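You operate a simulated robot arm through the tools that you are given. There is no shell and no other tool. Be economical: measure what you need, move in short steps, check, and stop when the job is done.

The job below is to be done with a simulated two-armed robot. You get a single attempt, and the scene is never put back.

## Task
Take the cardboard tube on the lower shelf of the grey trolley and put it away on the upper shelf at the end of the bench. Fetch the red tail lamp from the table under the carriers and set it on the white paper pack on the bench top beside the label printer. Put one of the short bolts from the steel tray on the slats ahead of the leading scooter. Lift the glove box lid of the leading scooter open. Do these in any order.

Only the result counts: the job must be done as asked and must still hold three seconds after the hand-in. Knocking over, shifting, dropping, spilling or breaking anything else fails it. A push-on lid holds only when it is set on centred and level and pressed home; a screw cap is set on level and turned clockwise until tight.

## Robot
Two 7-joint arms with fingered hands on one trunk, on a base that drives. Base frame: it is fixed to the floor where the robot stands at the start and does not move with it; the origin is under the middle of the robot, x ahead of it, y to its left, z up. Units: mm, degrees, N and s.
The left shoulder is at the start at [28, 214, 1150], the right one opposite. Places, roughly: cardboard tube (9x9x6 cm) [500, 0, 500]; glove box lid of the leading scooter [6000, 0, 1100]; paper pack [5750, -2000, 1000]; red tail lamp (6x15x6 cm) [8800, -3300, 900]; short bolt (2x2x4 cm) [4300, 200, 400]; slats ahead of the leading scooter [6900, -100, 400]; upper shelf at the end of the bench [4200, -1700, 500]. Payload 3.3 kg a hand.
The TCP of each hand is the grasp point between the finger pads, 26 mm short of the fingertips. In the tool frame z runs along the fingers and y along their closing line. Largest opening 132 mm; the body of the gripper starts 73 mm behind the TCP. The gripper is a hand of 2 fingers: y runs from the thumb to the fingers, the wrist lies at [0, 0, -224] in the tool frame, and closing takes about 1.5 s.
Orientation is that of the tool frame in the base frame, as [roll, pitch, yaw] about the fixed x, y, z axes, in that order (R = Rz(yaw) Ry(pitch) Rx(roll)). With the fingers straight down and closing along the base's y, the tool's x points along the base's -x, its y along +y and its z along -z.

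## Interface
- The arms move only by the tool apply_moves. It takes "left_commands", "right_commands" or both (then of equal length, played together; a hand with none holds still); each is a list of rows, each a list of 6 numbers: the shift along the tool's x, y, z in mm, then the turn, a rotation vector about the tool's x, y, z in degrees. In form: [[dx, dy, dz, ax, ay, az], ...]. A call has 1 to 12 rows; each row shifts and turns the commanded pose from where the row before left it, along the tool's axes as they then stand. "left_hand" and "right_hand" are, for a hand that has rows, the opening, from 0 (shut) to 1 (fully open), set as the call begins (left out, the last holds). Rows are played at 5 a second. More than 50 mm and 8.6 degrees between two rows, or a gripper value outside its range, and nothing of the call is played. A pose out of reach is approached as far as the arm can. The call stops where the force on the tool passes 40 N (or 10 N more than at its start, if that is more) or the arm is blocked; 0.2 s more then pass. The fingers move at their own pace (about 153 mm/s each) and stop on an object; they squeeze with about 32 N. The grip force told is the motor's: it shows also when the fingers shut on nothing. Time passes only in rows, and 0.2 s behind the last, so rows that do not move let the fingers close. The reply holds the time, the measured pose of the TCP, the force on the tool along the base axes, the opening and the grip force, in the units named above and with some noise, with the torque about the TCP (base axes, N m) and any sound that the robot's microphone picked up, and new pictures: "show" is both (left out), scene, wrist or none (wrist: the cameras of the hands that moved).
- Cameras (640 x 400 px; columns grow to the right, rows downward): "scene" is now at [77.1, 1.3, 1281.7]; the picture's right is [0.04, -1.00, 0.00], its down [-0.93, -0.04, -0.36] and it looks along [0.36, 0.02, -0.93] (base axes); focal length 273 px, centre (320, 200). "left" rides on the left gripper at [-66, -3, -99] in its tool frame; the picture's right is [0.04, -1.00, 0.00], its down [0.83, 0.03, -0.55] and it looks along [0.55, 0.02, 0.83] (tool axes); focal length 261 px, centre (320, 200). "right" rides on the right gripper at [66, -3, -99] in its tool frame; the picture's right is [0.04, 1.00, 0.00], its down [-0.83, 0.03, -0.55] and it looks along [-0.55, 0.02, 0.83] (tool axes); focal length 261 px, centre (320, 200). There is no depth. A picture from a camera that has moved, and an enlarged one, comes with that camera's place and axes in the base frame and with its lens.
- slide_trunk(by): slides the trunk up (or, below 0, down) by that many mm; the arms and the scene camera ride with it, the base frame stays. It gives what a move gives, with no picture.
- drive_base(legs): drives the robot by 1 to 6 legs, each [ahead, left, turn to the left] in mm, mm and degrees, along the robot's own axes; the way and the turn of a leg run together, so that a leg with both is an arc; at most 1500 mm and 180 degrees a leg. The arms and the cameras ride along, it lands a little off, and it stops where it bumps. It gives what a move gives, and a new picture of the scene camera.
- move_fingers(finger1, thumb_bend, hand): sets how far each is bent, from 0 (flat) to 1 (curled in); at 0.3 the hand is open as for a grip, at 0.7 the pads meet at the TCP. One left out holds its place. A second passes; each finger stops where it meets its share of the squeeze, and holds until it gets a number again. A gripper value or a shape takes the hand back. It gives what a move gives, with no picture; readings hold the bend of each and the force on the fingers (four entries, about 0 where the hand has none), thumb and palm.
- hand_shape(shape, hand): the hand has 2 fingers and takes this shape, open, in about a second: jaw (thumb against the fingers, like two jaws); tri (thumb and two fingers); tip (a fingertip pinch); poke (one finger out to press); point (the index stretched); flat (the hand flat); cup (the hand cupped); fist (a fist). The gripper value then closes the fingers along that shape, each until it touches; the sizes above hold for jaw. It gives what a move gives, with no picture.
- head_to(pan, tilt): turns the head with the scene camera to pan (to the left, within 86 degrees either way) and tilt (down, from -29 to 69), counted from straight ahead of the robot. It gives what a move gives, and a new picture of the scene camera.
- close_up(camera, box): a new picture of the part [left, top, right, bottom] of that camera's present view, enlarged. It takes no simulated time.
- finish_job(): hands the job in; it is judged then, once.

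Work in short steps. Places have to be worked out from the pictures, the camera data and where the tool is seen: move nearer, look again, correct. Check each grasp and each placing, and mend what went wrong. You have 165 turns and 260 pictures in all, those below and enlarged ones among them. Open the grippers and draw the arms clear of the work before you hand the job in, unless the task says otherwise; then end with one line.

The tools are called as name(argument=value, ...) on one line, values as JSON. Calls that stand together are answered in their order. apply_moves: Moves the arms, as the interface text tells. Its arguments: {"type":"object","properties":{"left_commands":{"type":"array","items":{"type":"array","items":{"type":"number"}}},"left_hand":{"type":"number"},"right_commands":{"type":"array","items":{"type":"array","items":{"type":"number"}}},"right_hand":{"type":"number"},"show":{"type":"string","enum":["both","scene","wrist","none"]}},"required":[]} The other tools are called the same way: slide_trunk (by) slides the trunk up or down; hand_shape (shape, hand) gives the hand a shape; move_fingers (finger1, thumb_bend, hand) moves the fingers one by one; drive_base (legs) drives the base; head_to (pan, tilt) turns the head that bears the scene camera; close_up (camera, box) takes an enlarged picture of a part of a camera's view; finish_job () hands the job in.

At the start:

```text
t: 0.0
left_tcp_pos: [266.1, 97.5, 720.9]
left_tool_rot: [-180.0, 0.0, 180.0]
left_force: [0.3, 0.6, 0.8]
left_torque: [-0.01, -0.01, 0.03]
left_finger_gap: 131.9
left_finger_force: 0.1
left_shape: jaw
left_bend: [0.3, 0.3]
left_finger forces: [0.0, 0.0, 0.0, 0.0, 0.1, 0.0]
right_tcp_pos: [264.5, -100.5, 690.8]
right_tool_rot: [180.0, 0.0, 179.9]
right_force: [0.5, 0.0, -0.4]
right_torque: [-0.01, -0.02, 0.0]
right_finger_gap: 131.9
right_finger_force: 0.1
right_shape: jaw
right_bend: [0.3, 0.3]
right_finger forces: [0.1, 0.0, 0.0, 0.0, 0.1, 0.0]
trunk travel left (down, up): [-432.0, 329.0]
robot x, y, heading: [-0.5, 1.0, 0.2]
head pan, tilt: [2.4, 68.8]
```

scene: 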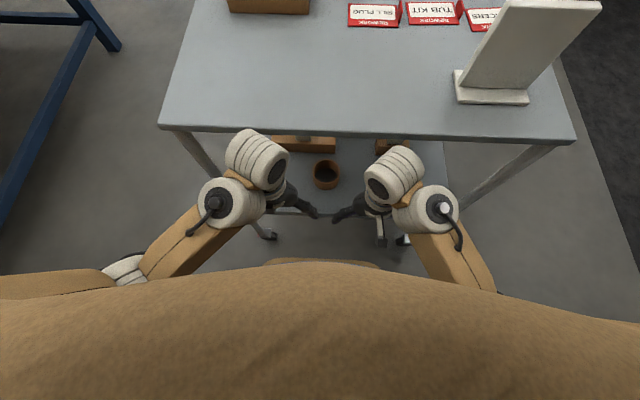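
right: 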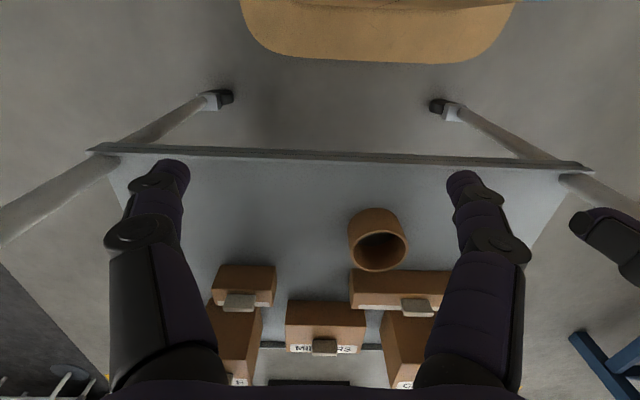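
left: 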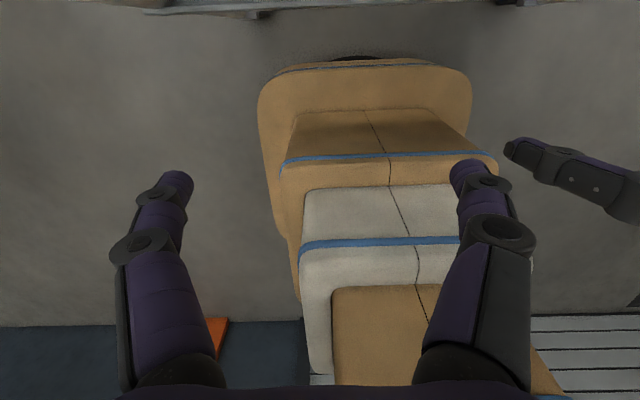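

Surveying first: I look straight ahead with lower tilt to see the trolley and hall.

head_to(pan=0, tilt=25)

head_to(pan=-50, tilt=20)

head_to(pan=50, tilt=20)

```text
t: 1.1
left_tcp_pos: [264.9, 97.1, 720.6]
left_tool_rot: [-180.0, 0.0, 180.0]
left_force: [0.5, -0.7, -0.2]
left_torque: [-0.02, 0.02, 0.02]
left_finger_gap: 132.1
left_finger_force: 0.0
left_shape: jaw
left_bend: [0.3, 0.3]
left_finger forces: [0.0, 0.0, 0.0, 0.0, 0.0, 0.0]
right_tcp_pos: [264.4, -99.7, 691.3]
right_tool_rot: [180.0, 0.0, -179.8]
right_force: [-0.2, 0.2, 0.6]
right_torque: [-0.01, 0.0, -0.01]
right_finger_gap: 131.7
right_finger_force: 0.0
right_shape: jaw
right_bend: [0.3, 0.3]
right_finger forces: [0.0, 0.1, 0.0, 0.1, 0.0, 0.0]
trunk travel left (down, up): [-432.0, 329.0]
robot x, y, heading: [3.7, -3.6, -0.1]
head pan, tilt: [0.0, 25.0]
camera scene: at [113.4, -1.1, 1341.0], right [0.0, -1.0, 0.0], down [-0.42, 0.0, -0.91], along [0.91, 0.0, -0.42], focal length 273 px, centre (320, 200)
```

scene: 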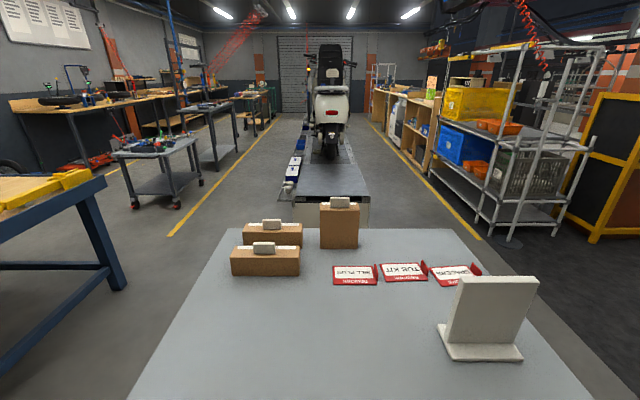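

```text
t: 2.3
left_tcp_pos: [265.4, 96.4, 719.4]
left_tool_rot: [180.0, 0.1, -179.9]
left_force: [-0.7, -0.3, 0.6]
left_torque: [-0.01, -0.01, 0.0]
left_finger_gap: 131.7
left_finger_force: 0.1
left_shape: jaw
left_bend: [0.3, 0.3]
left_finger forces: [0.0, 0.1, 0.1, 0.0, 0.1, 0.0]
right_tcp_pos: [264.5, -98.8, 692.2]
right_tool_rot: [-179.9, 0.0, 180.0]
right_force: [0.1, -0.1, 0.0]
right_torque: [-0.01, 0.01, -0.02]
right_finger_gap: 132.0
right_finger_force: 0.0
right_shape: jaw
right_bend: [0.3, 0.3]
right_finger forces: [0.0, 0.1, 0.0, 0.1, 0.0, 0.0]
trunk travel left (down, up): [-432.0, 329.0]
robot x, y, heading: [0.5, -1.8, -0.2]
head pan, tilt: [-50.0, 20.0]
camera scene: at [81.2, -72.4, 1349.2], right [-0.77, -0.64, 0.0], down [-0.22, 0.26, -0.94], along [0.6, -0.72, -0.34], focal length 273 px, centre (320, 200)
```

scene: 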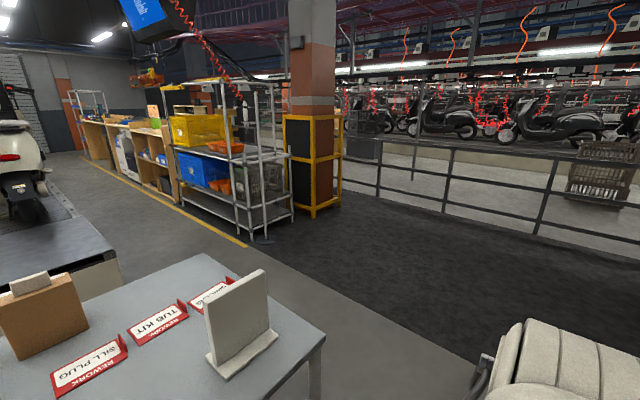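

```text
t: 4.0
left_tcp_pos: [266.2, 98.1, 720.6]
left_tool_rot: [-180.0, 0.1, 180.0]
left_force: [-0.7, 0.0, -0.5]
left_torque: [-0.02, 0.01, 0.02]
left_finger_gap: 132.2
left_finger_force: 0.0
left_shape: jaw
left_bend: [0.3, 0.3]
left_finger forces: [0.0, 0.0, 0.0, 0.1, 0.0, 0.0]
right_tcp_pos: [265.3, -98.2, 690.6]
right_tool_rot: [-180.0, 0.0, -179.9]
right_force: [0.3, 0.2, -0.1]
right_torque: [0.0, -0.03, 0.02]
right_finger_gap: 131.9
right_finger_force: 0.0
right_shape: jaw
right_bend: [0.3, 0.3]
right_finger forces: [0.1, 0.1, 0.1, 0.1, 0.0, 0.0]
trunk travel left (down, up): [-432.0, 329.0]
robot x, y, heading: [2.2, -1.0, 0.1]
head pan, tilt: [50.0, 20.0]
camera scene: at [81.2, 70.2, 1349.2], right [0.77, -0.64, 0.0], down [-0.22, -0.26, -0.94], along [0.6, 0.72, -0.34], focal length 273 px, centre (320, 200)
```

scene: 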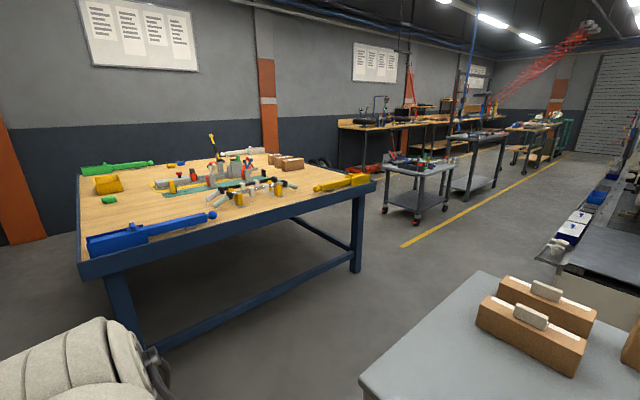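

The tube stands near the front edge of the lower shelf at about [460, -5]. I back away for room, shift right so the left hand faces the tube, and lower the trunk.

drive_base(legs=[[-300, 0, 0], [0, -130, 0]])

slide_trunk(by=-360)

head_to(pan=0, tilt=40)

```text
t: 7.0
left_tcp_pos: [-33.6, -37.4, 721.3]
left_tool_rot: [-180.0, 0.0, 179.9]
left_force: [0.4, 0.2, -0.6]
left_torque: [0.0, -0.03, 0.0]
left_finger_gap: 132.0
left_finger_force: 0.1
left_shape: jaw
left_bend: [0.3, 0.3]
left_finger forces: [0.1, 0.1, 0.1, 0.0, 0.1, 0.0]
right_tcp_pos: [-35.0, -232.4, 691.4]
right_tool_rot: [180.0, 0.0, 179.8]
right_force: [-0.3, -0.2, -0.1]
right_torque: [-0.02, 0.01, 0.04]
right_finger_gap: 131.9
right_finger_force: 0.1
right_shape: jaw
right_bend: [0.3, 0.3]
right_finger forces: [0.0, 0.0, 0.0, 0.0, 0.0, 0.0]
trunk travel left (down, up): [-432.0, 329.0]
robot x, y, heading: [-298.1, -132.6, 0.0]
head pan, tilt: [50.0, 20.0]
camera scene: at [-217.9, -63.5, 1349.3], right [0.76, -0.64, 0.0], down [-0.22, -0.26, -0.94], along [0.61, 0.72, -0.34], focal length 273 px, centre (320, 200)
```

scene: 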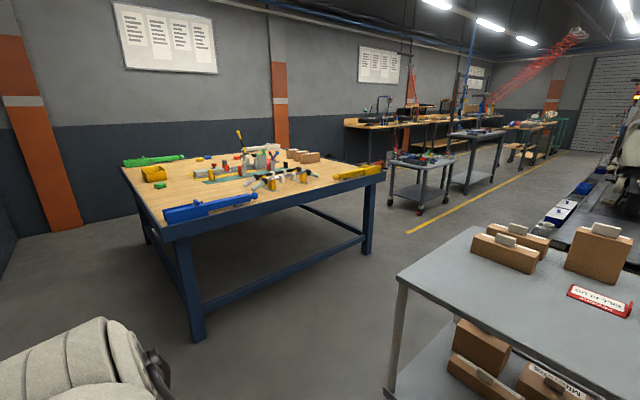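

```text
t: 9.8
left_tcp_pos: [-47.7, -37.0, 386.8]
left_tool_rot: [-180.0, -3.7, 179.9]
left_force: [-0.2, -0.2, 0.2]
left_torque: [0.03, -0.03, -0.04]
left_finger_gap: 132.0
left_finger_force: 0.0
left_shape: jaw
left_bend: [0.3, 0.3]
left_finger forces: [0.0, 0.0, 0.0, 0.0, 0.1, 0.0]
right_tcp_pos: [-31.9, -232.5, 373.6]
right_tool_rot: [179.9, 0.2, 179.7]
right_force: [6.9, -2.4, -1.5]
right_torque: [0.33, 0.75, 0.23]
right_finger_gap: 131.9
right_finger_force: 0.1
right_shape: jaw
right_bend: [0.3, 0.3]
right_finger forces: [0.0, 0.1, 0.0, 0.0, 0.0, 0.0]
trunk travel left (down, up): [-113.0, 648.0]
robot x, y, heading: [-298.8, -134.2, -0.1]
head pan, tilt: [50.0, 20.0]
stopped: the force on the tool passed its limit at 91 N (the readings are from after the stop); the commanded pose is now the measured one
```

```text
t: 10.9
left_tcp_pos: [-47.6, -34.9, 386.9]
left_tool_rot: [-179.9, -3.6, 179.9]
left_force: [0.7, 0.9, 0.2]
left_torque: [0.01, 0.02, 0.0]
left_finger_gap: 131.7
left_finger_force: 0.0
left_shape: jaw
left_bend: [0.3, 0.3]
left_finger forces: [0.0, 0.1, 0.0, 0.0, 0.0, 0.1]
right_tcp_pos: [-32.3, -231.9, 374.7]
right_tool_rot: [179.9, 0.2, 179.8]
right_force: [6.3, -4.0, 0.3]
right_torque: [0.51, 0.61, 0.43]
right_finger_gap: 131.9
right_finger_force: 0.1
right_shape: jaw
right_bend: [0.3, 0.3]
right_finger forces: [0.0, 0.0, 0.0, 0.0, 0.1, 0.0]
trunk travel left (down, up): [-113.0, 648.0]
robot x, y, heading: [-301.3, -131.6, -0.1]
head pan, tilt: [0.0, 40.0]
camera scene: at [-117.0, -134.1, 992.5], right [0.0, -1.0, 0.0], down [-0.64, 0.0, -0.77], along [0.77, 0.0, -0.64], focal length 273 px, centre (320, 200)
```

scene: 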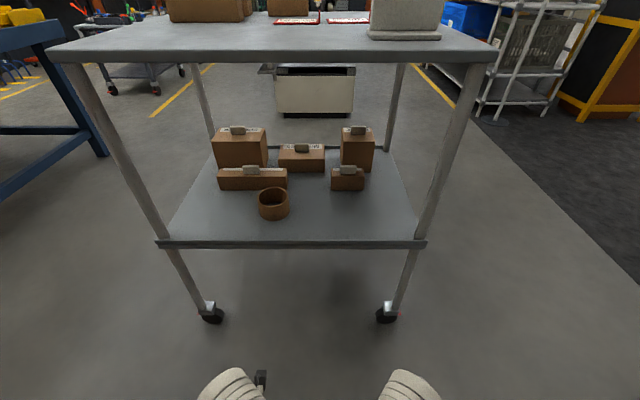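

The hands touched the robot's own base top; the trunk is low enough. I raise both hands a little and swing the left hand to point forward and about 25° down.

apply_moves(left_commands=[[0, 0, -40, 0, 0, 0], [0, 0, -40, 0, 0, 0], [-33, 0, -2, 0, -8.5, 0], [-33, 0, -2, 0, -8.5, 0], [-33, 0, -2, 0, -8.5, 0], [-33, 0, -2, 0, -8.5, 0], [-33, 0, -2, 0, -8.5, 0], [-33, 0, -2, 0, -8.5, 0], [-33, 0, -2, 0, -8.5, 0], [-33, 0, -2, 0, -8.5, 0]], right_commands=[[0, 0, -20, 0, 0, 0], [0, 0, -20, 0, 0, 0], [0, 0, -20, 0, 0, 0], [0, 0, -20, 0, 0, 0], [0, 0, 0, 0, 0, 0], [0, 0, 0, 0, 0, 0], [0, 0, 0, 0, 0, 0], [0, 0, 0, 0, 0, 0], [0, 0, 0, 0, 0, 0], [0, 0, 0, 0, 0, 0]], left_hand=1)

```text
t: 13.1
left_tcp_pos: [193.6, -50.9, 514.1]
left_tool_rot: [180.0, 64.2, 180.0]
left_force: [0.3, -0.4, -0.3]
left_torque: [-0.03, -0.02, 0.01]
left_finger_gap: 131.9
left_finger_force: 0.0
left_shape: jaw
left_bend: [0.3, 0.3]
left_finger forces: [0.1, 0.0, 0.0, 0.0, 0.0, 0.0]
left hand out of reach, approached as far as the arm can: row 1, 2, 10
right_tcp_pos: [-33.0, -234.4, 400.2]
right_tool_rot: [179.9, 0.3, 179.9]
right_force: [-0.1, -1.0, -0.4]
right_torque: [-0.03, 0.01, 0.03]
right_finger_gap: 132.0
right_finger_force: 0.0
right_shape: jaw
right_bend: [0.3, 0.3]
right_finger forces: [0.1, 0.1, 0.1, 0.1, 0.1, 0.0]
right hand out of reach, approached as far as the arm can: row 2, 3, 4
trunk travel left (down, up): [-113.0, 648.0]
robot x, y, heading: [-298.6, -131.9, 0.0]
head pan, tilt: [0.0, 40.0]
camera scene: at [-117.2, -133.8, 992.5], right [0.0, -1.0, 0.0], down [-0.64, 0.0, -0.77], along [0.77, 0.0, -0.64], focal length 273 px, centre (320, 200)
camera right: at [-98.6, -237.4, 497.3], right [-0.04, 1.0, 0.0], down [0.83, 0.03, 0.56], along [0.56, 0.02, -0.83], focal length 261 px, centre (320, 200)
camera left: at [133.9, -54.0, 615.0], right [-0.02, -1.0, -0.04], down [-0.86, 0.03, -0.51], along [0.51, 0.02, -0.86], focal length 261 px, centre (320, 200)
```

scene: 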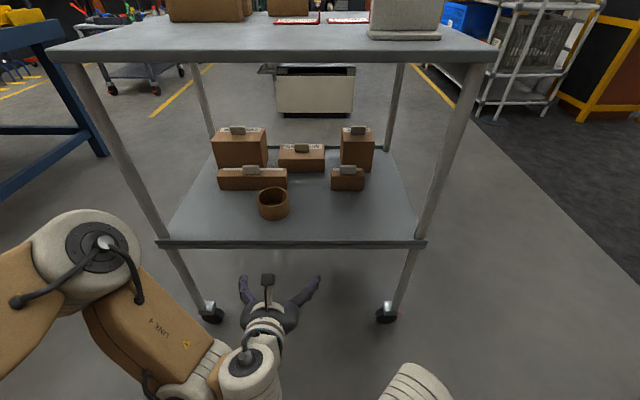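
right: 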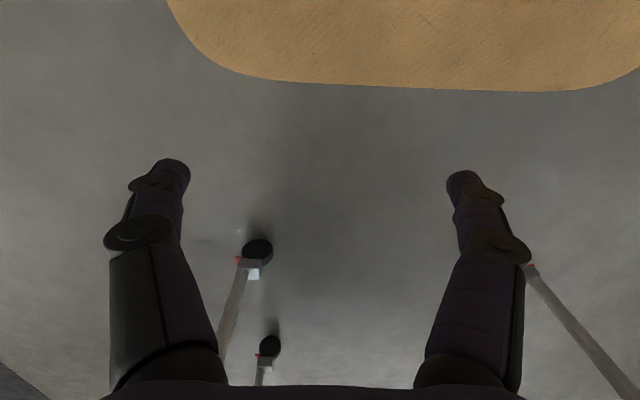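
left: 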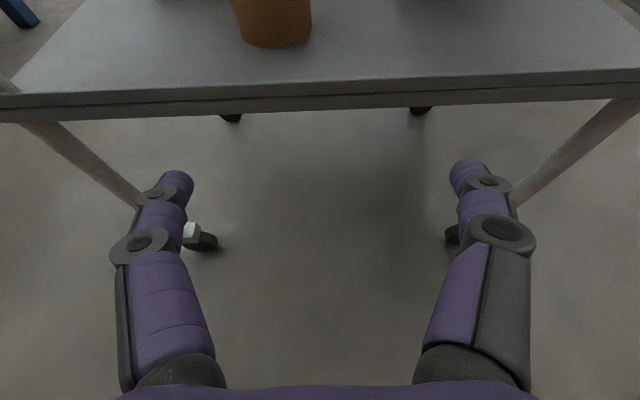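

The left hand now points forward. I lower it to about z 475, then drive left 50 and forward 180 and look again.

apply_moves(left_commands=[[18, 0, 8, 0, 0, 0], [18, 0, 8, 0, 0, 0]], show="none")

drive_base(legs=[[0, 53, 0], [180, 0, 0]])

close_up(camera="left", box=[0, 0, 640, 400])

```text
t: 13.7
left_tcp_pos: [194.2, -51.7, 474.8]
left_tool_rot: [180.0, 64.2, 179.9]
left_force: [0.7, 1.0, 1.1]
left_torque: [0.02, 0.0, -0.03]
left_finger_gap: 131.8
left_finger_force: 0.0
left_shape: jaw
left_bend: [0.3, 0.3]
left_finger forces: [0.1, 0.0, 0.0, 0.0, 0.0, 0.0]
right_tcp_pos: [-32.7, -235.0, 400.7]
right_tool_rot: [179.8, 0.3, 179.7]
right_force: [0.9, -0.1, -0.4]
right_torque: [0.01, 0.0, 0.01]
right_finger_gap: 131.7
right_finger_force: 0.1
right_shape: jaw
right_bend: [0.3, 0.3]
right_finger forces: [0.1, 0.0, 0.0, 0.0, 0.0, 0.0]
trunk travel left (down, up): [-113.0, 648.0]
robot x, y, heading: [-298.6, -133.3, 0.0]
head pan, tilt: [0.0, 40.0]
```

```text
t: 15.8
left_tcp_pos: [373.2, 0.6, 473.4]
left_tool_rot: [-180.0, 64.2, 180.0]
left_force: [0.1, 0.3, -0.4]
left_torque: [0.02, 0.01, 0.01]
left_finger_gap: 132.2
left_finger_force: 0.0
left_shape: jaw
left_bend: [0.3, 0.3]
left_finger forces: [0.0, 0.1, 0.0, 0.0, 0.0, 0.1]
right_tcp_pos: [146.8, -182.7, 399.7]
right_tool_rot: [179.8, 0.3, 179.7]
right_force: [-0.5, 0.4, -0.5]
right_torque: [-0.01, 0.02, 0.03]
right_finger_gap: 132.0
right_finger_force: 0.1
right_shape: jaw
right_bend: [0.3, 0.3]
right_finger forces: [0.0, 0.0, 0.0, 0.0, 0.1, 0.0]
trunk travel left (down, up): [-113.0, 648.0]
robot x, y, heading: [-119.1, -78.0, 0.3]
head pan, tilt: [0.0, 40.0]
camera scene: at [62.5, -81.2, 992.5], right [0.0, -1.0, 0.0], down [-0.64, 0.0, -0.77], along [0.77, 0.0, -0.64], focal length 273 px, centre (320, 200)
```

scene: 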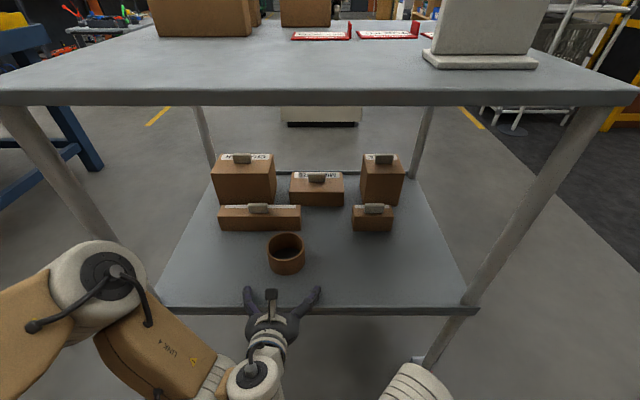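

```text
1.00 times, centred on (320, 200) of left (not enlarged: the box is as wide or as high as the picture)
camera zoom: at [313.8, -1.8, 575.0], right [-0.02, -1.0, -0.04], down [-0.86, 0.03, -0.51], along [0.51, 0.02, -0.86], focal length 261 px, centre (320, 200)
```

zoom: 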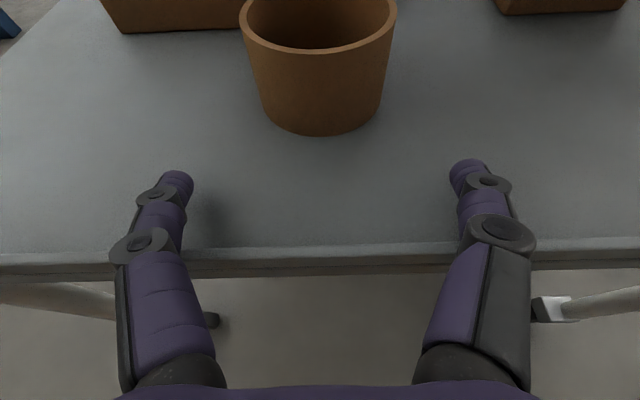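

The tube is centred between the fingers, centre at x≈495. I drive 120 mm in.

drive_base(legs=[[120, 0, 0]])

close_up(camera="left", box=[0, 0, 640, 400])

```text
t: 17.0
left_tcp_pos: [494.3, 0.8, 474.2]
left_tool_rot: [180.0, 64.2, -179.9]
left_force: [0.6, -0.8, -0.3]
left_torque: [-0.03, 0.01, 0.0]
left_finger_gap: 131.8
left_finger_force: 0.0
left_shape: jaw
left_bend: [0.3, 0.3]
left_finger forces: [0.0, 0.1, 0.1, 0.0, 0.0, 0.1]
right_tcp_pos: [267.1, -181.5, 399.3]
right_tool_rot: [179.8, 0.3, 179.7]
right_force: [0.7, 0.7, -0.5]
right_torque: [-0.02, 0.0, -0.02]
right_finger_gap: 131.9
right_finger_force: 0.0
right_shape: jaw
right_bend: [0.3, 0.3]
right_finger forces: [0.0, 0.0, 0.0, 0.0, 0.0, 0.0]
trunk travel left (down, up): [-113.0, 648.0]
robot x, y, heading: [0.3, -77.1, 0.1]
head pan, tilt: [0.0, 40.0]
camera scene: at [183.1, -81.2, 992.5], right [0.0, -1.0, 0.0], down [-0.64, 0.0, -0.77], along [0.77, 0.0, -0.64], focal length 273 px, centre (320, 200)
```

scene: 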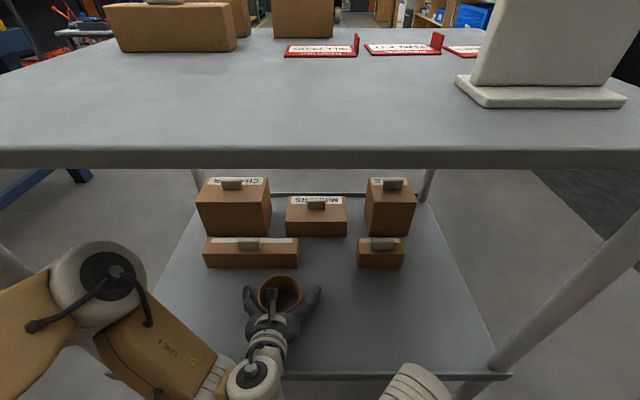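

```text
1.00 times, centred on (320, 200) of left (not enlarged: the box is as wide or as high as the picture)
camera zoom: at [434.4, -1.7, 575.0], right [-0.02, -1.0, -0.04], down [-0.86, 0.03, -0.51], along [0.51, 0.02, -0.86], focal length 261 px, centre (320, 200)
```

zoom: 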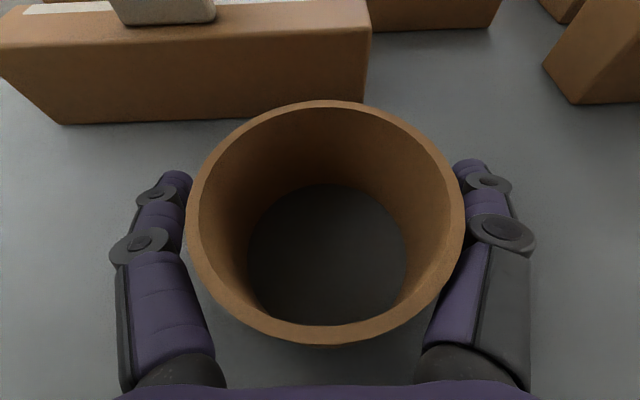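

The tube is nicely between the fingers; I close the left hand.

apply_moves(left_commands=[[0, 0, 0, 0, 0, 0], [0, 0, 0, 0, 0, 0], [0, 0, 0, 0, 0, 0], [0, 0, 0, 0, 0, 0], [0, 0, 0, 0, 0, 0], [0, 0, 0, 0, 0, 0], [0, 0, 0, 0, 0, 0], [0, 0, 0, 0, 0, 0]], left_hand=0, show="wrist")

```text
t: 18.8
left_tcp_pos: [494.7, 3.1, 474.2]
left_tool_rot: [180.0, 64.1, 179.9]
left_force: [0.5, 0.2, 1.6]
left_torque: [0.0, -0.05, -0.02]
left_finger_gap: 57.6
left_finger_force: 31.9
left_shape: jaw
left_bend: [0.74, 0.75]
left_finger forces: [36.0, 0.0, 0.0, 0.1, 34.1, 0.0]
right_tcp_pos: [267.7, -182.0, 400.4]
right_tool_rot: [179.8, 0.3, 179.7]
right_force: [-0.1, 0.3, -0.6]
right_torque: [0.01, -0.02, 0.0]
right_finger_gap: 132.1
right_finger_force: 0.0
right_shape: jaw
right_bend: [0.3, 0.3]
right_finger forces: [0.0, 0.0, 0.0, 0.0, 0.0, 0.1]
trunk travel left (down, up): [-113.0, 648.0]
robot x, y, heading: [1.5, -81.8, -0.3]
head pan, tilt: [0.0, 40.0]
camera left: at [434.4, -1.7, 574.9], right [-0.02, -1.0, -0.04], down [-0.86, 0.03, -0.51], along [0.51, 0.02, -0.86], focal length 261 px, centre (320, 200)
```

left: 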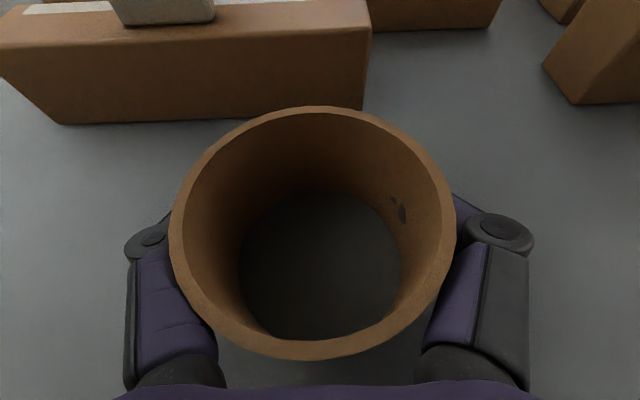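

Grip force is there. I lift about 50 mm and check that the tube follows.

apply_moves(left_commands=[[-9, 0, -4, 0, 0, 0], [-9, 0, -4, 0, 0, 0], [-14, 0, -7, 0, 0, 0], [-14, 0, -7, 0, 0, 0]])

```text
t: 19.8
left_tcp_pos: [494.7, 1.4, 525.6]
left_tool_rot: [179.9, 64.1, 180.0]
left_force: [1.2, -0.2, -0.3]
left_torque: [0.0, -0.01, 0.02]
left_finger_gap: 57.5
left_finger_force: 32.4
left_shape: jaw
left_bend: [0.74, 0.75]
left_finger forces: [35.1, 0.1, 0.0, 0.1, 34.2, 0.0]
right_tcp_pos: [268.3, -182.6, 400.6]
right_tool_rot: [179.8, 0.3, 179.7]
right_force: [0.2, -0.2, 0.0]
right_torque: [0.01, -0.02, -0.05]
right_finger_gap: 132.0
right_finger_force: 0.2
right_shape: jaw
right_bend: [0.3, 0.3]
right_finger forces: [0.1, 0.0, 0.1, 0.0, 0.1, 0.1]
trunk travel left (down, up): [-113.0, 648.0]
robot x, y, heading: [2.4, -81.0, 0.1]
head pan, tilt: [0.0, 40.0]
camera scene: at [183.2, -81.2, 992.5], right [0.0, -1.0, 0.0], down [-0.64, 0.0, -0.77], along [0.77, 0.0, -0.64], focal length 273 px, centre (320, 200)
camera left: at [434.8, -1.4, 626.1], right [-0.02, -1.0, -0.04], down [-0.86, 0.03, -0.51], along [0.51, 0.02, -0.86], focal length 261 px, centre (320, 200)
```

scene: 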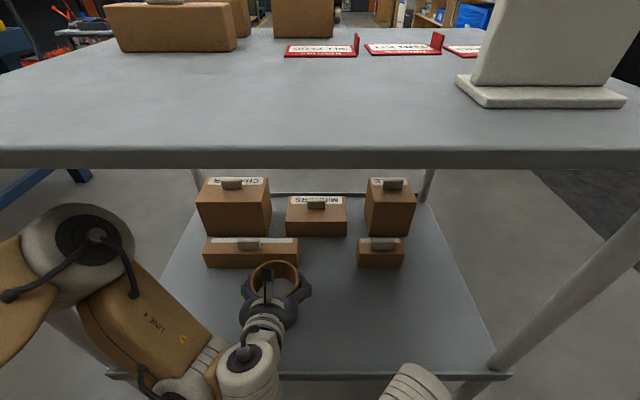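
left: 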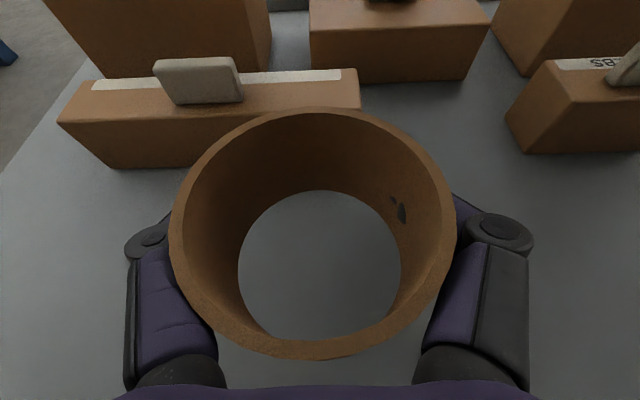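

The tube is held. I back out from under the trolley, move right into the aisle and drive forward toward the bench, checking on the way.

drive_base(legs=[[-420, 0, 0], [0, -850, 0], [1500, 0, 0]])

head_to(pan=-25, tilt=15)

```text
t: 33.6
left_tcp_pos: [1585.9, -856.6, 525.0]
left_tool_rot: [180.0, 64.2, 179.8]
left_force: [0.2, -0.4, -0.4]
left_torque: [-0.02, -0.01, -0.01]
left_finger_gap: 57.7
left_finger_force: 31.8
left_shape: jaw
left_bend: [0.74, 0.75]
left_finger forces: [35.1, 0.0, 0.0, 0.0, 34.1, 0.0]
right_tcp_pos: [1357.4, -1040.9, 399.6]
right_tool_rot: [179.8, 0.3, 179.7]
right_force: [0.4, 0.6, -0.1]
right_torque: [-0.02, 0.01, 0.0]
right_finger_gap: 131.8
right_finger_force: 0.2
right_shape: jaw
right_bend: [0.3, 0.3]
right_finger forces: [0.0, 0.0, 0.0, 0.1, 0.1, 0.0]
trunk travel left (down, up): [-113.0, 648.0]
robot x, y, heading: [1091.5, -935.7, -0.3]
head pan, tilt: [0.0, 40.0]
camera scene: at [1274.3, -939.0, 992.5], right [0.0, -1.0, 0.0], down [-0.64, 0.0, -0.77], along [0.77, 0.0, -0.64], focal length 273 px, centre (320, 200)
```

scene: 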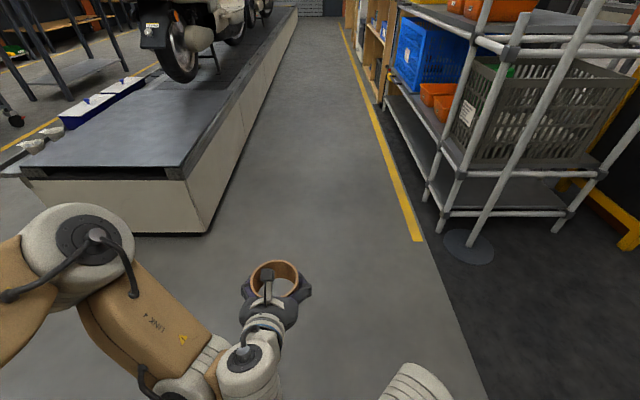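

```text
t: 34.5
left_tcp_pos: [1586.4, -858.0, 525.4]
left_tool_rot: [180.0, 64.1, 179.9]
left_force: [0.6, -0.2, 0.2]
left_torque: [0.02, -0.03, 0.01]
left_finger_gap: 57.6
left_finger_force: 32.3
left_shape: jaw
left_bend: [0.74, 0.75]
left_finger forces: [35.1, 0.0, 0.1, 0.0, 34.2, 0.0]
right_tcp_pos: [1358.7, -1040.1, 398.4]
right_tool_rot: [179.8, 0.4, 179.7]
right_force: [-0.5, 0.6, 0.8]
right_torque: [-0.01, 0.03, 0.0]
right_finger_gap: 131.9
right_finger_force: 0.0
right_shape: jaw
right_bend: [0.3, 0.3]
right_finger forces: [0.0, 0.0, 0.1, 0.0, 0.1, 0.0]
trunk travel left (down, up): [-113.0, 648.0]
robot x, y, heading: [1090.6, -936.5, -0.4]
head pan, tilt: [-25.0, 15.0]
camera scene: at [1273.8, -978.4, 1031.9], right [-0.42, -0.91, 0.0], down [-0.24, 0.11, -0.97], along [0.87, -0.41, -0.26], focal length 273 px, centre (320, 200)
```

scene: 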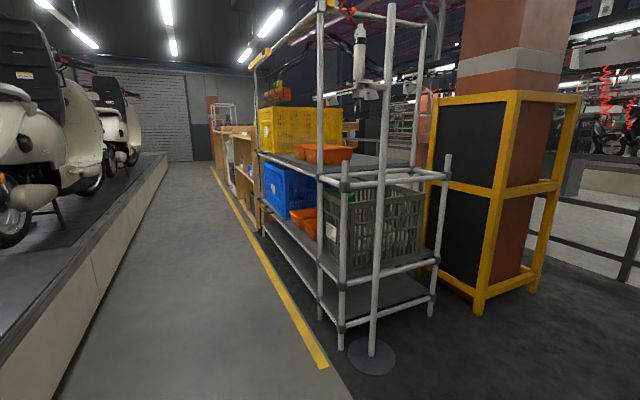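

The aisle is clear (conveyor edge y≈-390, rack beyond y≈-1500). I continue forward to near the bench end.

drive_base(legs=[[1500, 0, 0], [600, 0, 0]])

head_to(pan=-45, tilt=20)

head_to(pan=30, tilt=20)

```text
t: 44.9
left_tcp_pos: [3685.5, -847.3, 524.8]
left_tool_rot: [180.0, 64.1, -179.8]
left_force: [0.1, -0.2, -0.5]
left_torque: [-0.02, -0.02, 0.0]
left_finger_gap: 57.3
left_finger_force: 32.8
left_shape: jaw
left_bend: [0.74, 0.75]
left_finger forces: [35.1, 0.0, 0.0, 0.0, 34.0, 0.0]
right_tcp_pos: [3458.5, -1032.2, 399.4]
right_tool_rot: [179.7, 0.2, 180.0]
right_force: [-1.1, -0.5, 0.4]
right_torque: [0.04, -0.03, 0.0]
right_finger_gap: 132.0
right_finger_force: 0.1
right_shape: jaw
right_bend: [0.3, 0.3]
right_finger forces: [0.0, 0.0, 0.0, 0.0, 0.1, 0.0]
trunk travel left (down, up): [-113.0, 648.0]
robot x, y, heading: [3193.2, -928.5, 0.2]
head pan, tilt: [-25.0, 15.0]
camera scene: at [3374.2, -970.6, 1032.0], right [-0.42, -0.91, 0.0], down [-0.24, 0.11, -0.97], along [0.88, -0.41, -0.26], focal length 273 px, centre (320, 200)
```

scene: 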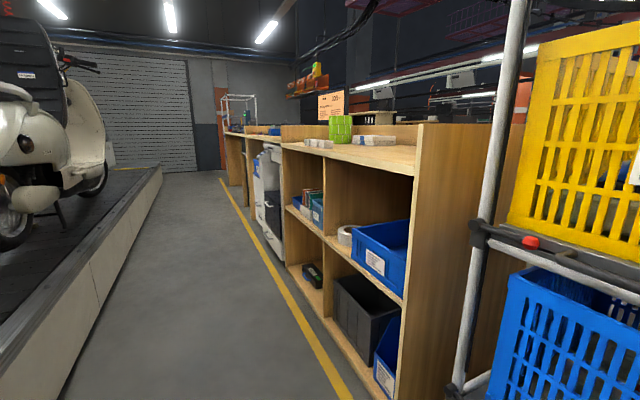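

```text
t: 45.7
left_tcp_pos: [3685.2, -848.3, 525.2]
left_tool_rot: [180.0, 64.1, -179.8]
left_force: [0.2, 0.2, -0.6]
left_torque: [0.02, -0.05, -0.02]
left_finger_gap: 57.5
left_finger_force: 32.3
left_shape: jaw
left_bend: [0.74, 0.75]
left_finger forces: [35.1, 0.0, 0.1, 0.0, 34.2, 0.0]
right_tcp_pos: [3458.6, -1031.9, 399.6]
right_tool_rot: [179.9, 0.2, -179.9]
right_force: [0.0, 0.0, 0.1]
right_torque: [-0.01, -0.01, -0.05]
right_finger_gap: 131.8
right_finger_force: 0.1
right_shape: jaw
right_bend: [0.3, 0.3]
right_finger forces: [0.0, 0.0, 0.0, 0.0, 0.1, 0.1]
trunk travel left (down, up): [-113.0, 648.0]
robot x, y, heading: [3192.0, -933.5, 0.2]
head pan, tilt: [-45.0, 20.0]
camera scene: at [3355.5, -997.0, 1023.9], right [-0.7, -0.71, 0.0], down [-0.24, 0.24, -0.94], along [0.67, -0.66, -0.34], focal length 273 px, centre (320, 200)
```

scene: 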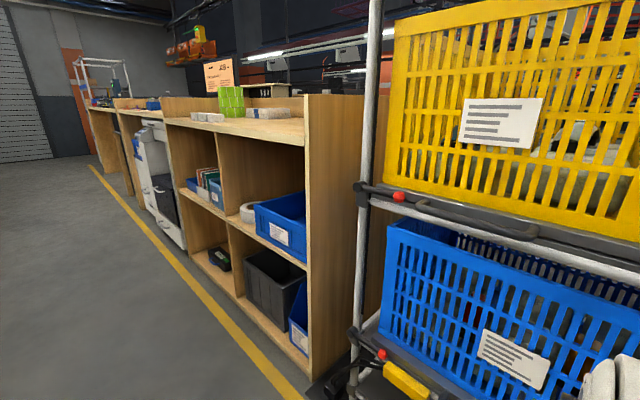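

```text
t: 47.2
left_tcp_pos: [3684.9, -847.6, 524.9]
left_tool_rot: [180.0, 64.1, -179.8]
left_force: [0.6, 0.6, -0.9]
left_torque: [0.01, -0.01, -0.02]
left_finger_gap: 57.6
left_finger_force: 32.5
left_shape: jaw
left_bend: [0.74, 0.75]
left_finger forces: [35.2, 0.1, 0.1, 0.0, 34.1, 0.0]
right_tcp_pos: [3459.1, -1030.8, 399.6]
right_tool_rot: [179.8, 0.3, 179.9]
right_force: [0.0, 0.6, 0.4]
right_torque: [0.01, 0.0, 0.01]
right_finger_gap: 131.8
right_finger_force: 0.2
right_shape: jaw
right_bend: [0.3, 0.3]
right_finger forces: [0.0, 0.0, 0.0, 0.0, 0.0, 0.1]
trunk travel left (down, up): [-113.0, 648.0]
robot x, y, heading: [3192.5, -931.8, 0.1]
head pan, tilt: [30.0, 20.0]
camera scene: at [3370.0, -884.6, 1023.9], right [0.5, -0.86, 0.0], down [-0.3, -0.17, -0.94], along [0.81, 0.47, -0.34], focal length 273 px, centre (320, 200)
```

scene: 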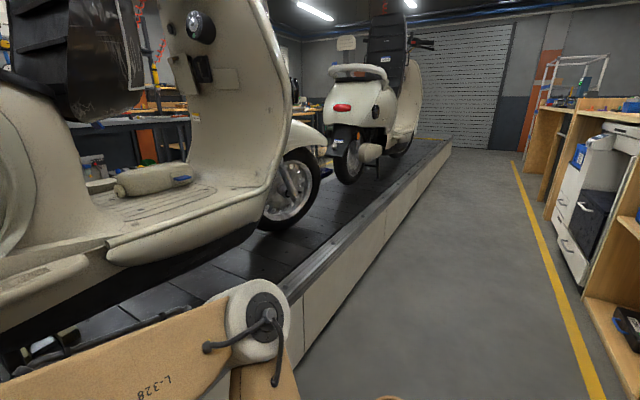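

The bench's end unit has an upper shelf at z≈505, front at y≈-1515. I drive on, step away from the bench, and turn to face it.

drive_base(legs=[[960, 0, 0], [0, 110, 0], [0, 0, -90]])

head_to(pan=0, tilt=25)

```text
t: 56.8
left_tcp_pos: [4238.4, -1306.3, 524.7]
left_tool_rot: [-180.0, 64.2, 90.8]
left_force: [0.4, -0.4, -0.2]
left_torque: [0.02, -0.01, -0.04]
left_finger_gap: 57.4
left_finger_force: 31.9
left_shape: jaw
left_bend: [0.74, 0.75]
left_finger forces: [33.9, 0.0, 0.0, 0.0, 33.8, 0.0]
right_tcp_pos: [4051.0, -1079.6, 399.2]
right_tool_rot: [179.8, 0.4, 90.6]
right_force: [0.0, 0.5, 0.4]
right_torque: [-0.02, -0.01, 0.01]
right_finger_gap: 132.1
right_finger_force: 0.0
right_shape: jaw
right_bend: [0.3, 0.3]
right_finger forces: [0.0, 0.0, 0.1, 0.0, 0.1, 0.1]
trunk travel left (down, up): [-113.0, 648.0]
robot x, y, heading: [4148.3, -814.6, -89.0]
head pan, tilt: [30.0, 20.0]
camera scene: at [4197.4, -992.3, 1023.9], right [-0.86, -0.51, 0.0], down [-0.17, 0.29, -0.94], along [0.48, -0.81, -0.34], focal length 273 px, centre (320, 200)
```

scene: 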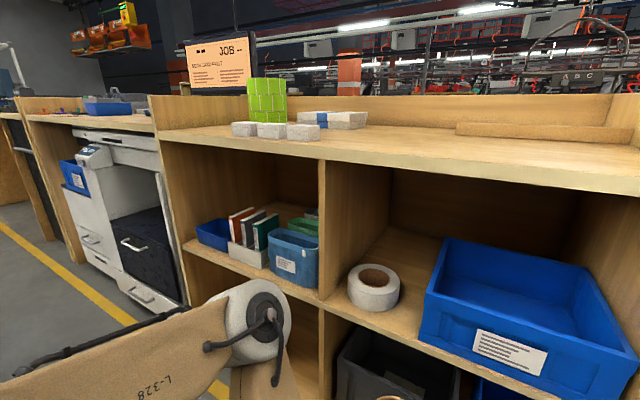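

```text
t: 57.8
left_tcp_pos: [4238.7, -1304.8, 525.4]
left_tool_rot: [-180.0, 64.1, 90.8]
left_force: [-1.0, 0.7, -0.2]
left_torque: [-0.04, 0.01, 0.02]
left_finger_gap: 57.4
left_finger_force: 32.1
left_shape: jaw
left_bend: [0.74, 0.75]
left_finger forces: [34.1, 0.0, 0.0, 0.0, 33.9, 0.0]
right_tcp_pos: [4051.5, -1080.9, 399.0]
right_tool_rot: [179.8, 0.3, 90.7]
right_force: [0.2, 0.0, 1.1]
right_torque: [-0.01, 0.01, -0.01]
right_finger_gap: 131.8
right_finger_force: 0.1
right_shape: jaw
right_bend: [0.3, 0.3]
right_finger forces: [0.0, 0.0, 0.0, 0.1, 0.1, 0.0]
trunk travel left (down, up): [-113.0, 648.0]
robot x, y, heading: [4147.1, -812.4, -89.1]
head pan, tilt: [0.0, 25.0]
camera scene: at [4151.1, -1004.4, 1015.8], right [-1.0, -0.01, 0.0], down [-0.01, 0.42, -0.91], along [0.01, -0.91, -0.42], focal length 273 px, centre (320, 200)
```

scene: 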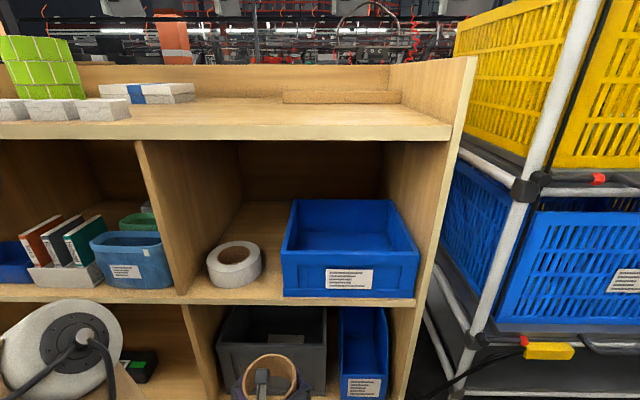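

The upper shelf has a blue bin, a tape roll and free space around them. I zoom in to measure the free space.

close_up(camera="scene", box=[170, 130, 430, 310])

close_up(camera="left", box=[0, 0, 640, 400])

```text
2.22 times, centred on (300, 220) of scene
camera zoom: at [4151.1, -1004.4, 1015.8], right [-1.0, -0.01, 0.0], down [-0.01, 0.42, -0.91], along [0.01, -0.91, -0.42], focal length 607 px, centre (364, 156)
```

zoom: 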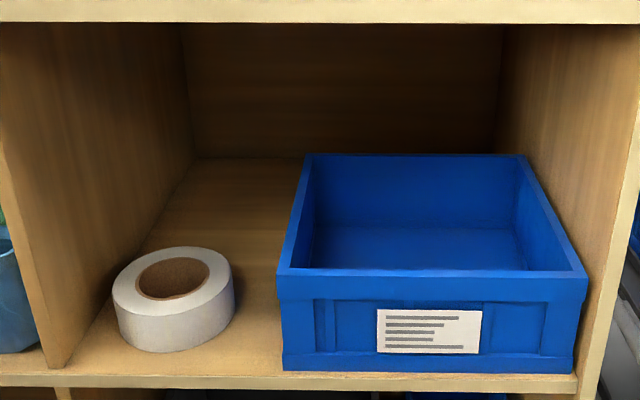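

```text
1.00 times, centred on (320, 200) of left (not enlarged: the box is as wide or as high as the picture)
camera zoom: at [4235.1, -1245.1, 626.0], right [-1.0, 0.0, -0.04], down [0.02, 0.86, -0.51], along [0.03, -0.51, -0.86], focal length 261 px, centre (320, 200)
```

zoom: 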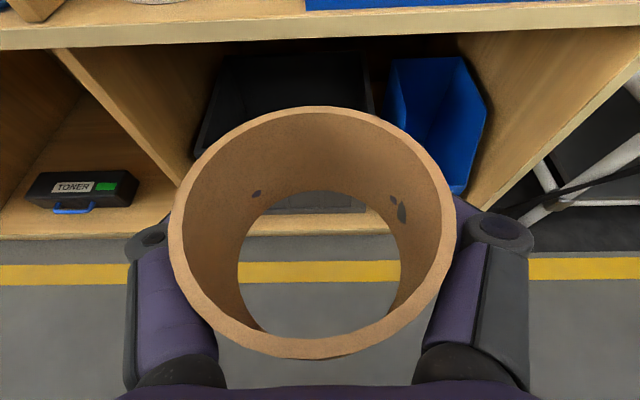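

Free space lies behind the tape roll (x≈4370, y≈-1850). Before going in I test the arm's shape when stretched further forward and up, here in the open.

apply_moves(left_commands=[[-36, 0, -17, 0, 0, 0], [-36, 0, -17, 0, 0, 0], [-27, 0, -13, 0, 0, 0], [-9, 15, 18, 0, 0, 0], [-9, 15, 18, 0, 0, 0], [-9, 15, 18, 0, 0, 0], [-9, 15, 18, 0, 0, 0], [-9, 15, 18, 0, 0, 0]], show="none")

head_to(pan=15, tilt=45)

```text
t: 59.6
left_tcp_pos: [4316.8, -1406.2, 636.5]
left_tool_rot: [179.9, 64.1, 90.7]
left_force: [0.0, -0.1, -0.7]
left_torque: [-0.02, -0.01, 0.03]
left_finger_gap: 56.4
left_finger_force: 32.2
left_shape: jaw
left_bend: [0.75, 0.75]
left_finger forces: [31.8, 0.0, 0.0, 0.0, 33.6, 0.0]
right_tcp_pos: [4051.2, -1081.0, 400.0]
right_tool_rot: [179.7, 0.3, 90.6]
right_force: [0.2, -0.3, -0.4]
right_torque: [-0.01, 0.0, -0.03]
right_finger_gap: 132.0
right_finger_force: 0.0
right_shape: jaw
right_bend: [0.3, 0.3]
right_finger forces: [0.0, 0.0, 0.1, 0.0, 0.0, 0.1]
trunk travel left (down, up): [-113.0, 648.0]
robot x, y, heading: [4148.0, -812.6, -89.0]
head pan, tilt: [0.0, 25.0]
```

```text
t: 60.4
left_tcp_pos: [4314.8, -1404.8, 635.9]
left_tool_rot: [-179.9, 64.2, 90.8]
left_force: [0.2, -0.2, 0.0]
left_torque: [0.02, -0.03, -0.01]
left_finger_gap: 52.3
left_finger_force: 31.9
left_shape: jaw
left_bend: [0.76, 0.76]
left_finger forces: [42.2, 0.1, 0.0, 0.0, 37.0, 0.0]
right_tcp_pos: [4051.7, -1080.0, 400.6]
right_tool_rot: [179.8, 0.3, 90.6]
right_force: [0.1, 0.4, 0.1]
right_torque: [0.02, 0.0, -0.01]
right_finger_gap: 132.0
right_finger_force: 0.1
right_shape: jaw
right_bend: [0.3, 0.3]
right_finger forces: [0.0, 0.0, 0.1, 0.0, 0.0, 0.1]
trunk travel left (down, up): [-113.0, 648.0]
robot x, y, heading: [4147.9, -814.1, -89.3]
head pan, tilt: [15.0, 45.0]
camera scene: at [4171.9, -990.6, 985.3], right [-0.96, -0.27, 0.0], down [-0.19, 0.68, -0.71], along [0.19, -0.68, -0.71], focal length 273 px, centre (320, 200)
```

scene: 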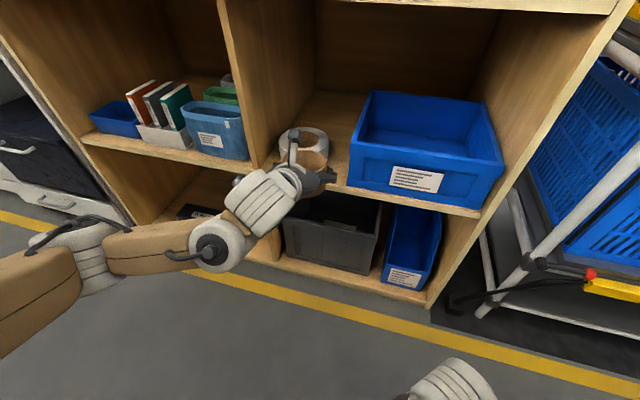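

The gap reading changed from 57 to 52, so I check the hold on the tube.

close_up(camera="left", box=[0, 0, 640, 400])

```text
1.00 times, centred on (320, 200) of left (not enlarged: the box is as wide or as high as the picture)
camera zoom: at [4312.3, -1344.9, 736.9], right [-1.0, 0.0, -0.04], down [0.02, 0.86, -0.51], along [0.03, -0.51, -0.86], focal length 261 px, centre (320, 200)
```

zoom: 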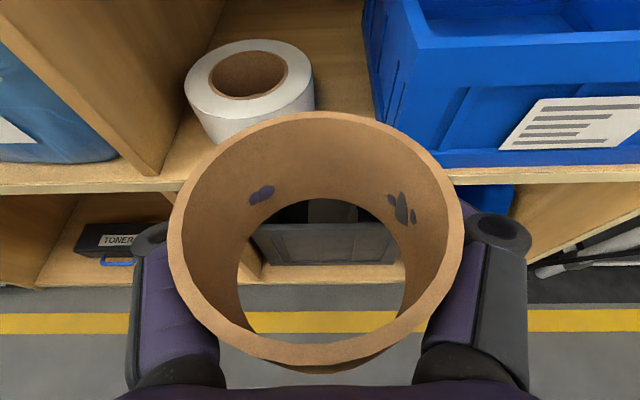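

Tube is secure (nestled toward the palm). The forearm comes in from the left, which would hit the divider, so I test a longer, more leftward stretch after backing off a bit.

drive_base(legs=[[-90, 0, 0]])

apply_moves(left_commands=[[-9, 26, 18, 0, 0, 0], [-9, 26, 18, 0, 0, 0], [-9, 26, 18, 0, 0, 0], [-9, 26, 18, 0, 0, 0], [-9, 26, 18, 0, 0, 0]], show="both")

```text
t: 61.5
left_tcp_pos: [4312.9, -1315.8, 636.7]
left_tool_rot: [180.0, 64.1, 90.7]
left_force: [-0.1, -0.8, -0.4]
left_torque: [-0.01, 0.01, -0.02]
left_finger_gap: 52.3
left_finger_force: 32.3
left_shape: jaw
left_bend: [0.76, 0.76]
left_finger forces: [42.1, 0.1, 0.1, 0.1, 37.0, 0.0]
right_tcp_pos: [4049.4, -991.1, 400.1]
right_tool_rot: [179.8, 0.3, 90.6]
right_force: [-0.1, -0.3, 0.2]
right_torque: [0.01, -0.01, 0.05]
right_finger_gap: 131.9
right_finger_force: 0.0
right_shape: jaw
right_bend: [0.3, 0.3]
right_finger forces: [0.0, 0.0, 0.1, 0.1, 0.0, 0.0]
trunk travel left (down, up): [-113.0, 648.0]
robot x, y, heading: [4144.5, -723.1, -89.3]
head pan, tilt: [15.0, 45.0]
camera scene: at [4170.7, -900.7, 985.1], right [-0.96, -0.27, 0.0], down [-0.19, 0.68, -0.71], along [0.19, -0.68, -0.71], focal length 273 px, centre (320, 200)
```

scene: 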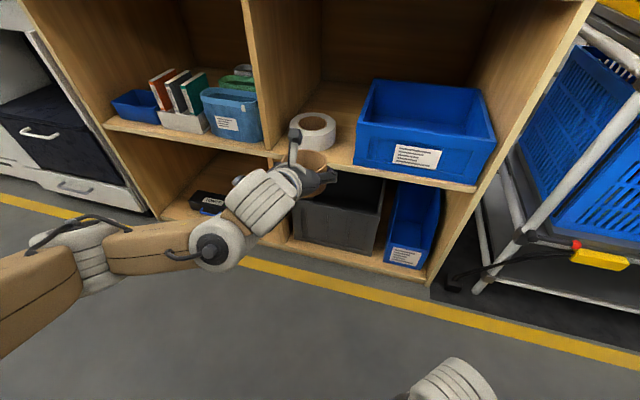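

```text
t: 62.7
left_tcp_pos: [4445.7, -1413.8, 637.6]
left_tool_rot: [180.0, 64.1, 90.6]
left_force: [0.0, -0.5, -0.6]
left_torque: [0.0, -0.02, -0.01]
left_finger_gap: 51.8
left_finger_force: 32.1
left_shape: jaw
left_bend: [0.76, 0.76]
left_finger forces: [37.1, 0.0, 0.1, 0.0, 35.4, 0.0]
right_tcp_pos: [4050.6, -990.2, 399.1]
right_tool_rot: [179.7, 0.2, 90.5]
right_force: [-0.6, -0.8, -0.4]
right_torque: [0.01, 0.0, 0.04]
right_finger_gap: 131.8
right_finger_force: 0.0
right_shape: jaw
right_bend: [0.3, 0.3]
right_finger forces: [0.0, 0.1, 0.0, 0.0, 0.1, 0.0]
trunk travel left (down, up): [-113.0, 648.0]
robot x, y, heading: [4148.5, -721.6, -89.1]
head pan, tilt: [15.0, 45.0]
camera scene: at [4170.7, -900.5, 985.2], right [-0.96, -0.27, 0.0], down [-0.19, 0.68, -0.71], along [0.19, -0.68, -0.71], focal length 273 px, centre (320, 200)
camera left: at [4441.9, -1354.5, 738.2], right [-1.0, 0.01, -0.04], down [0.02, 0.86, -0.51], along [0.03, -0.51, -0.86], focal length 261 px, centre (320, 200)
```

scene: 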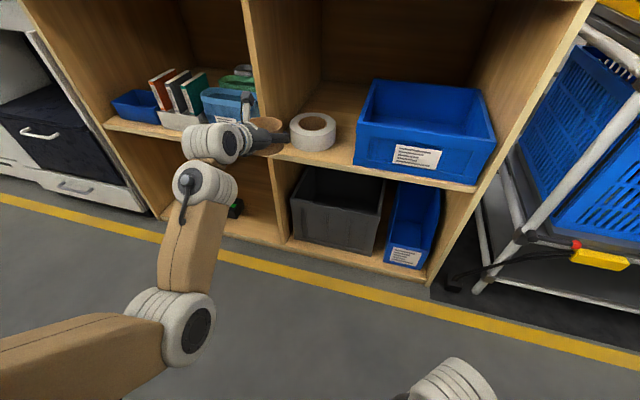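
left: 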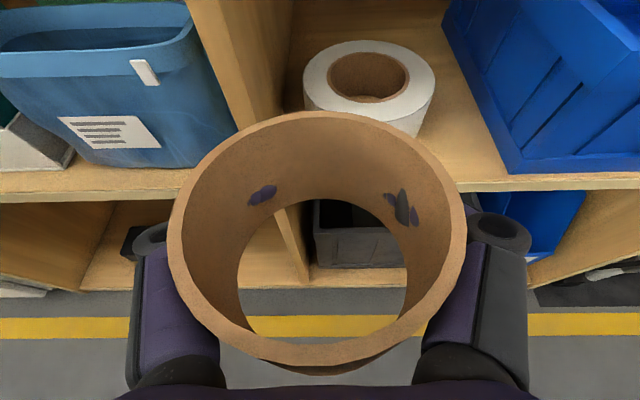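

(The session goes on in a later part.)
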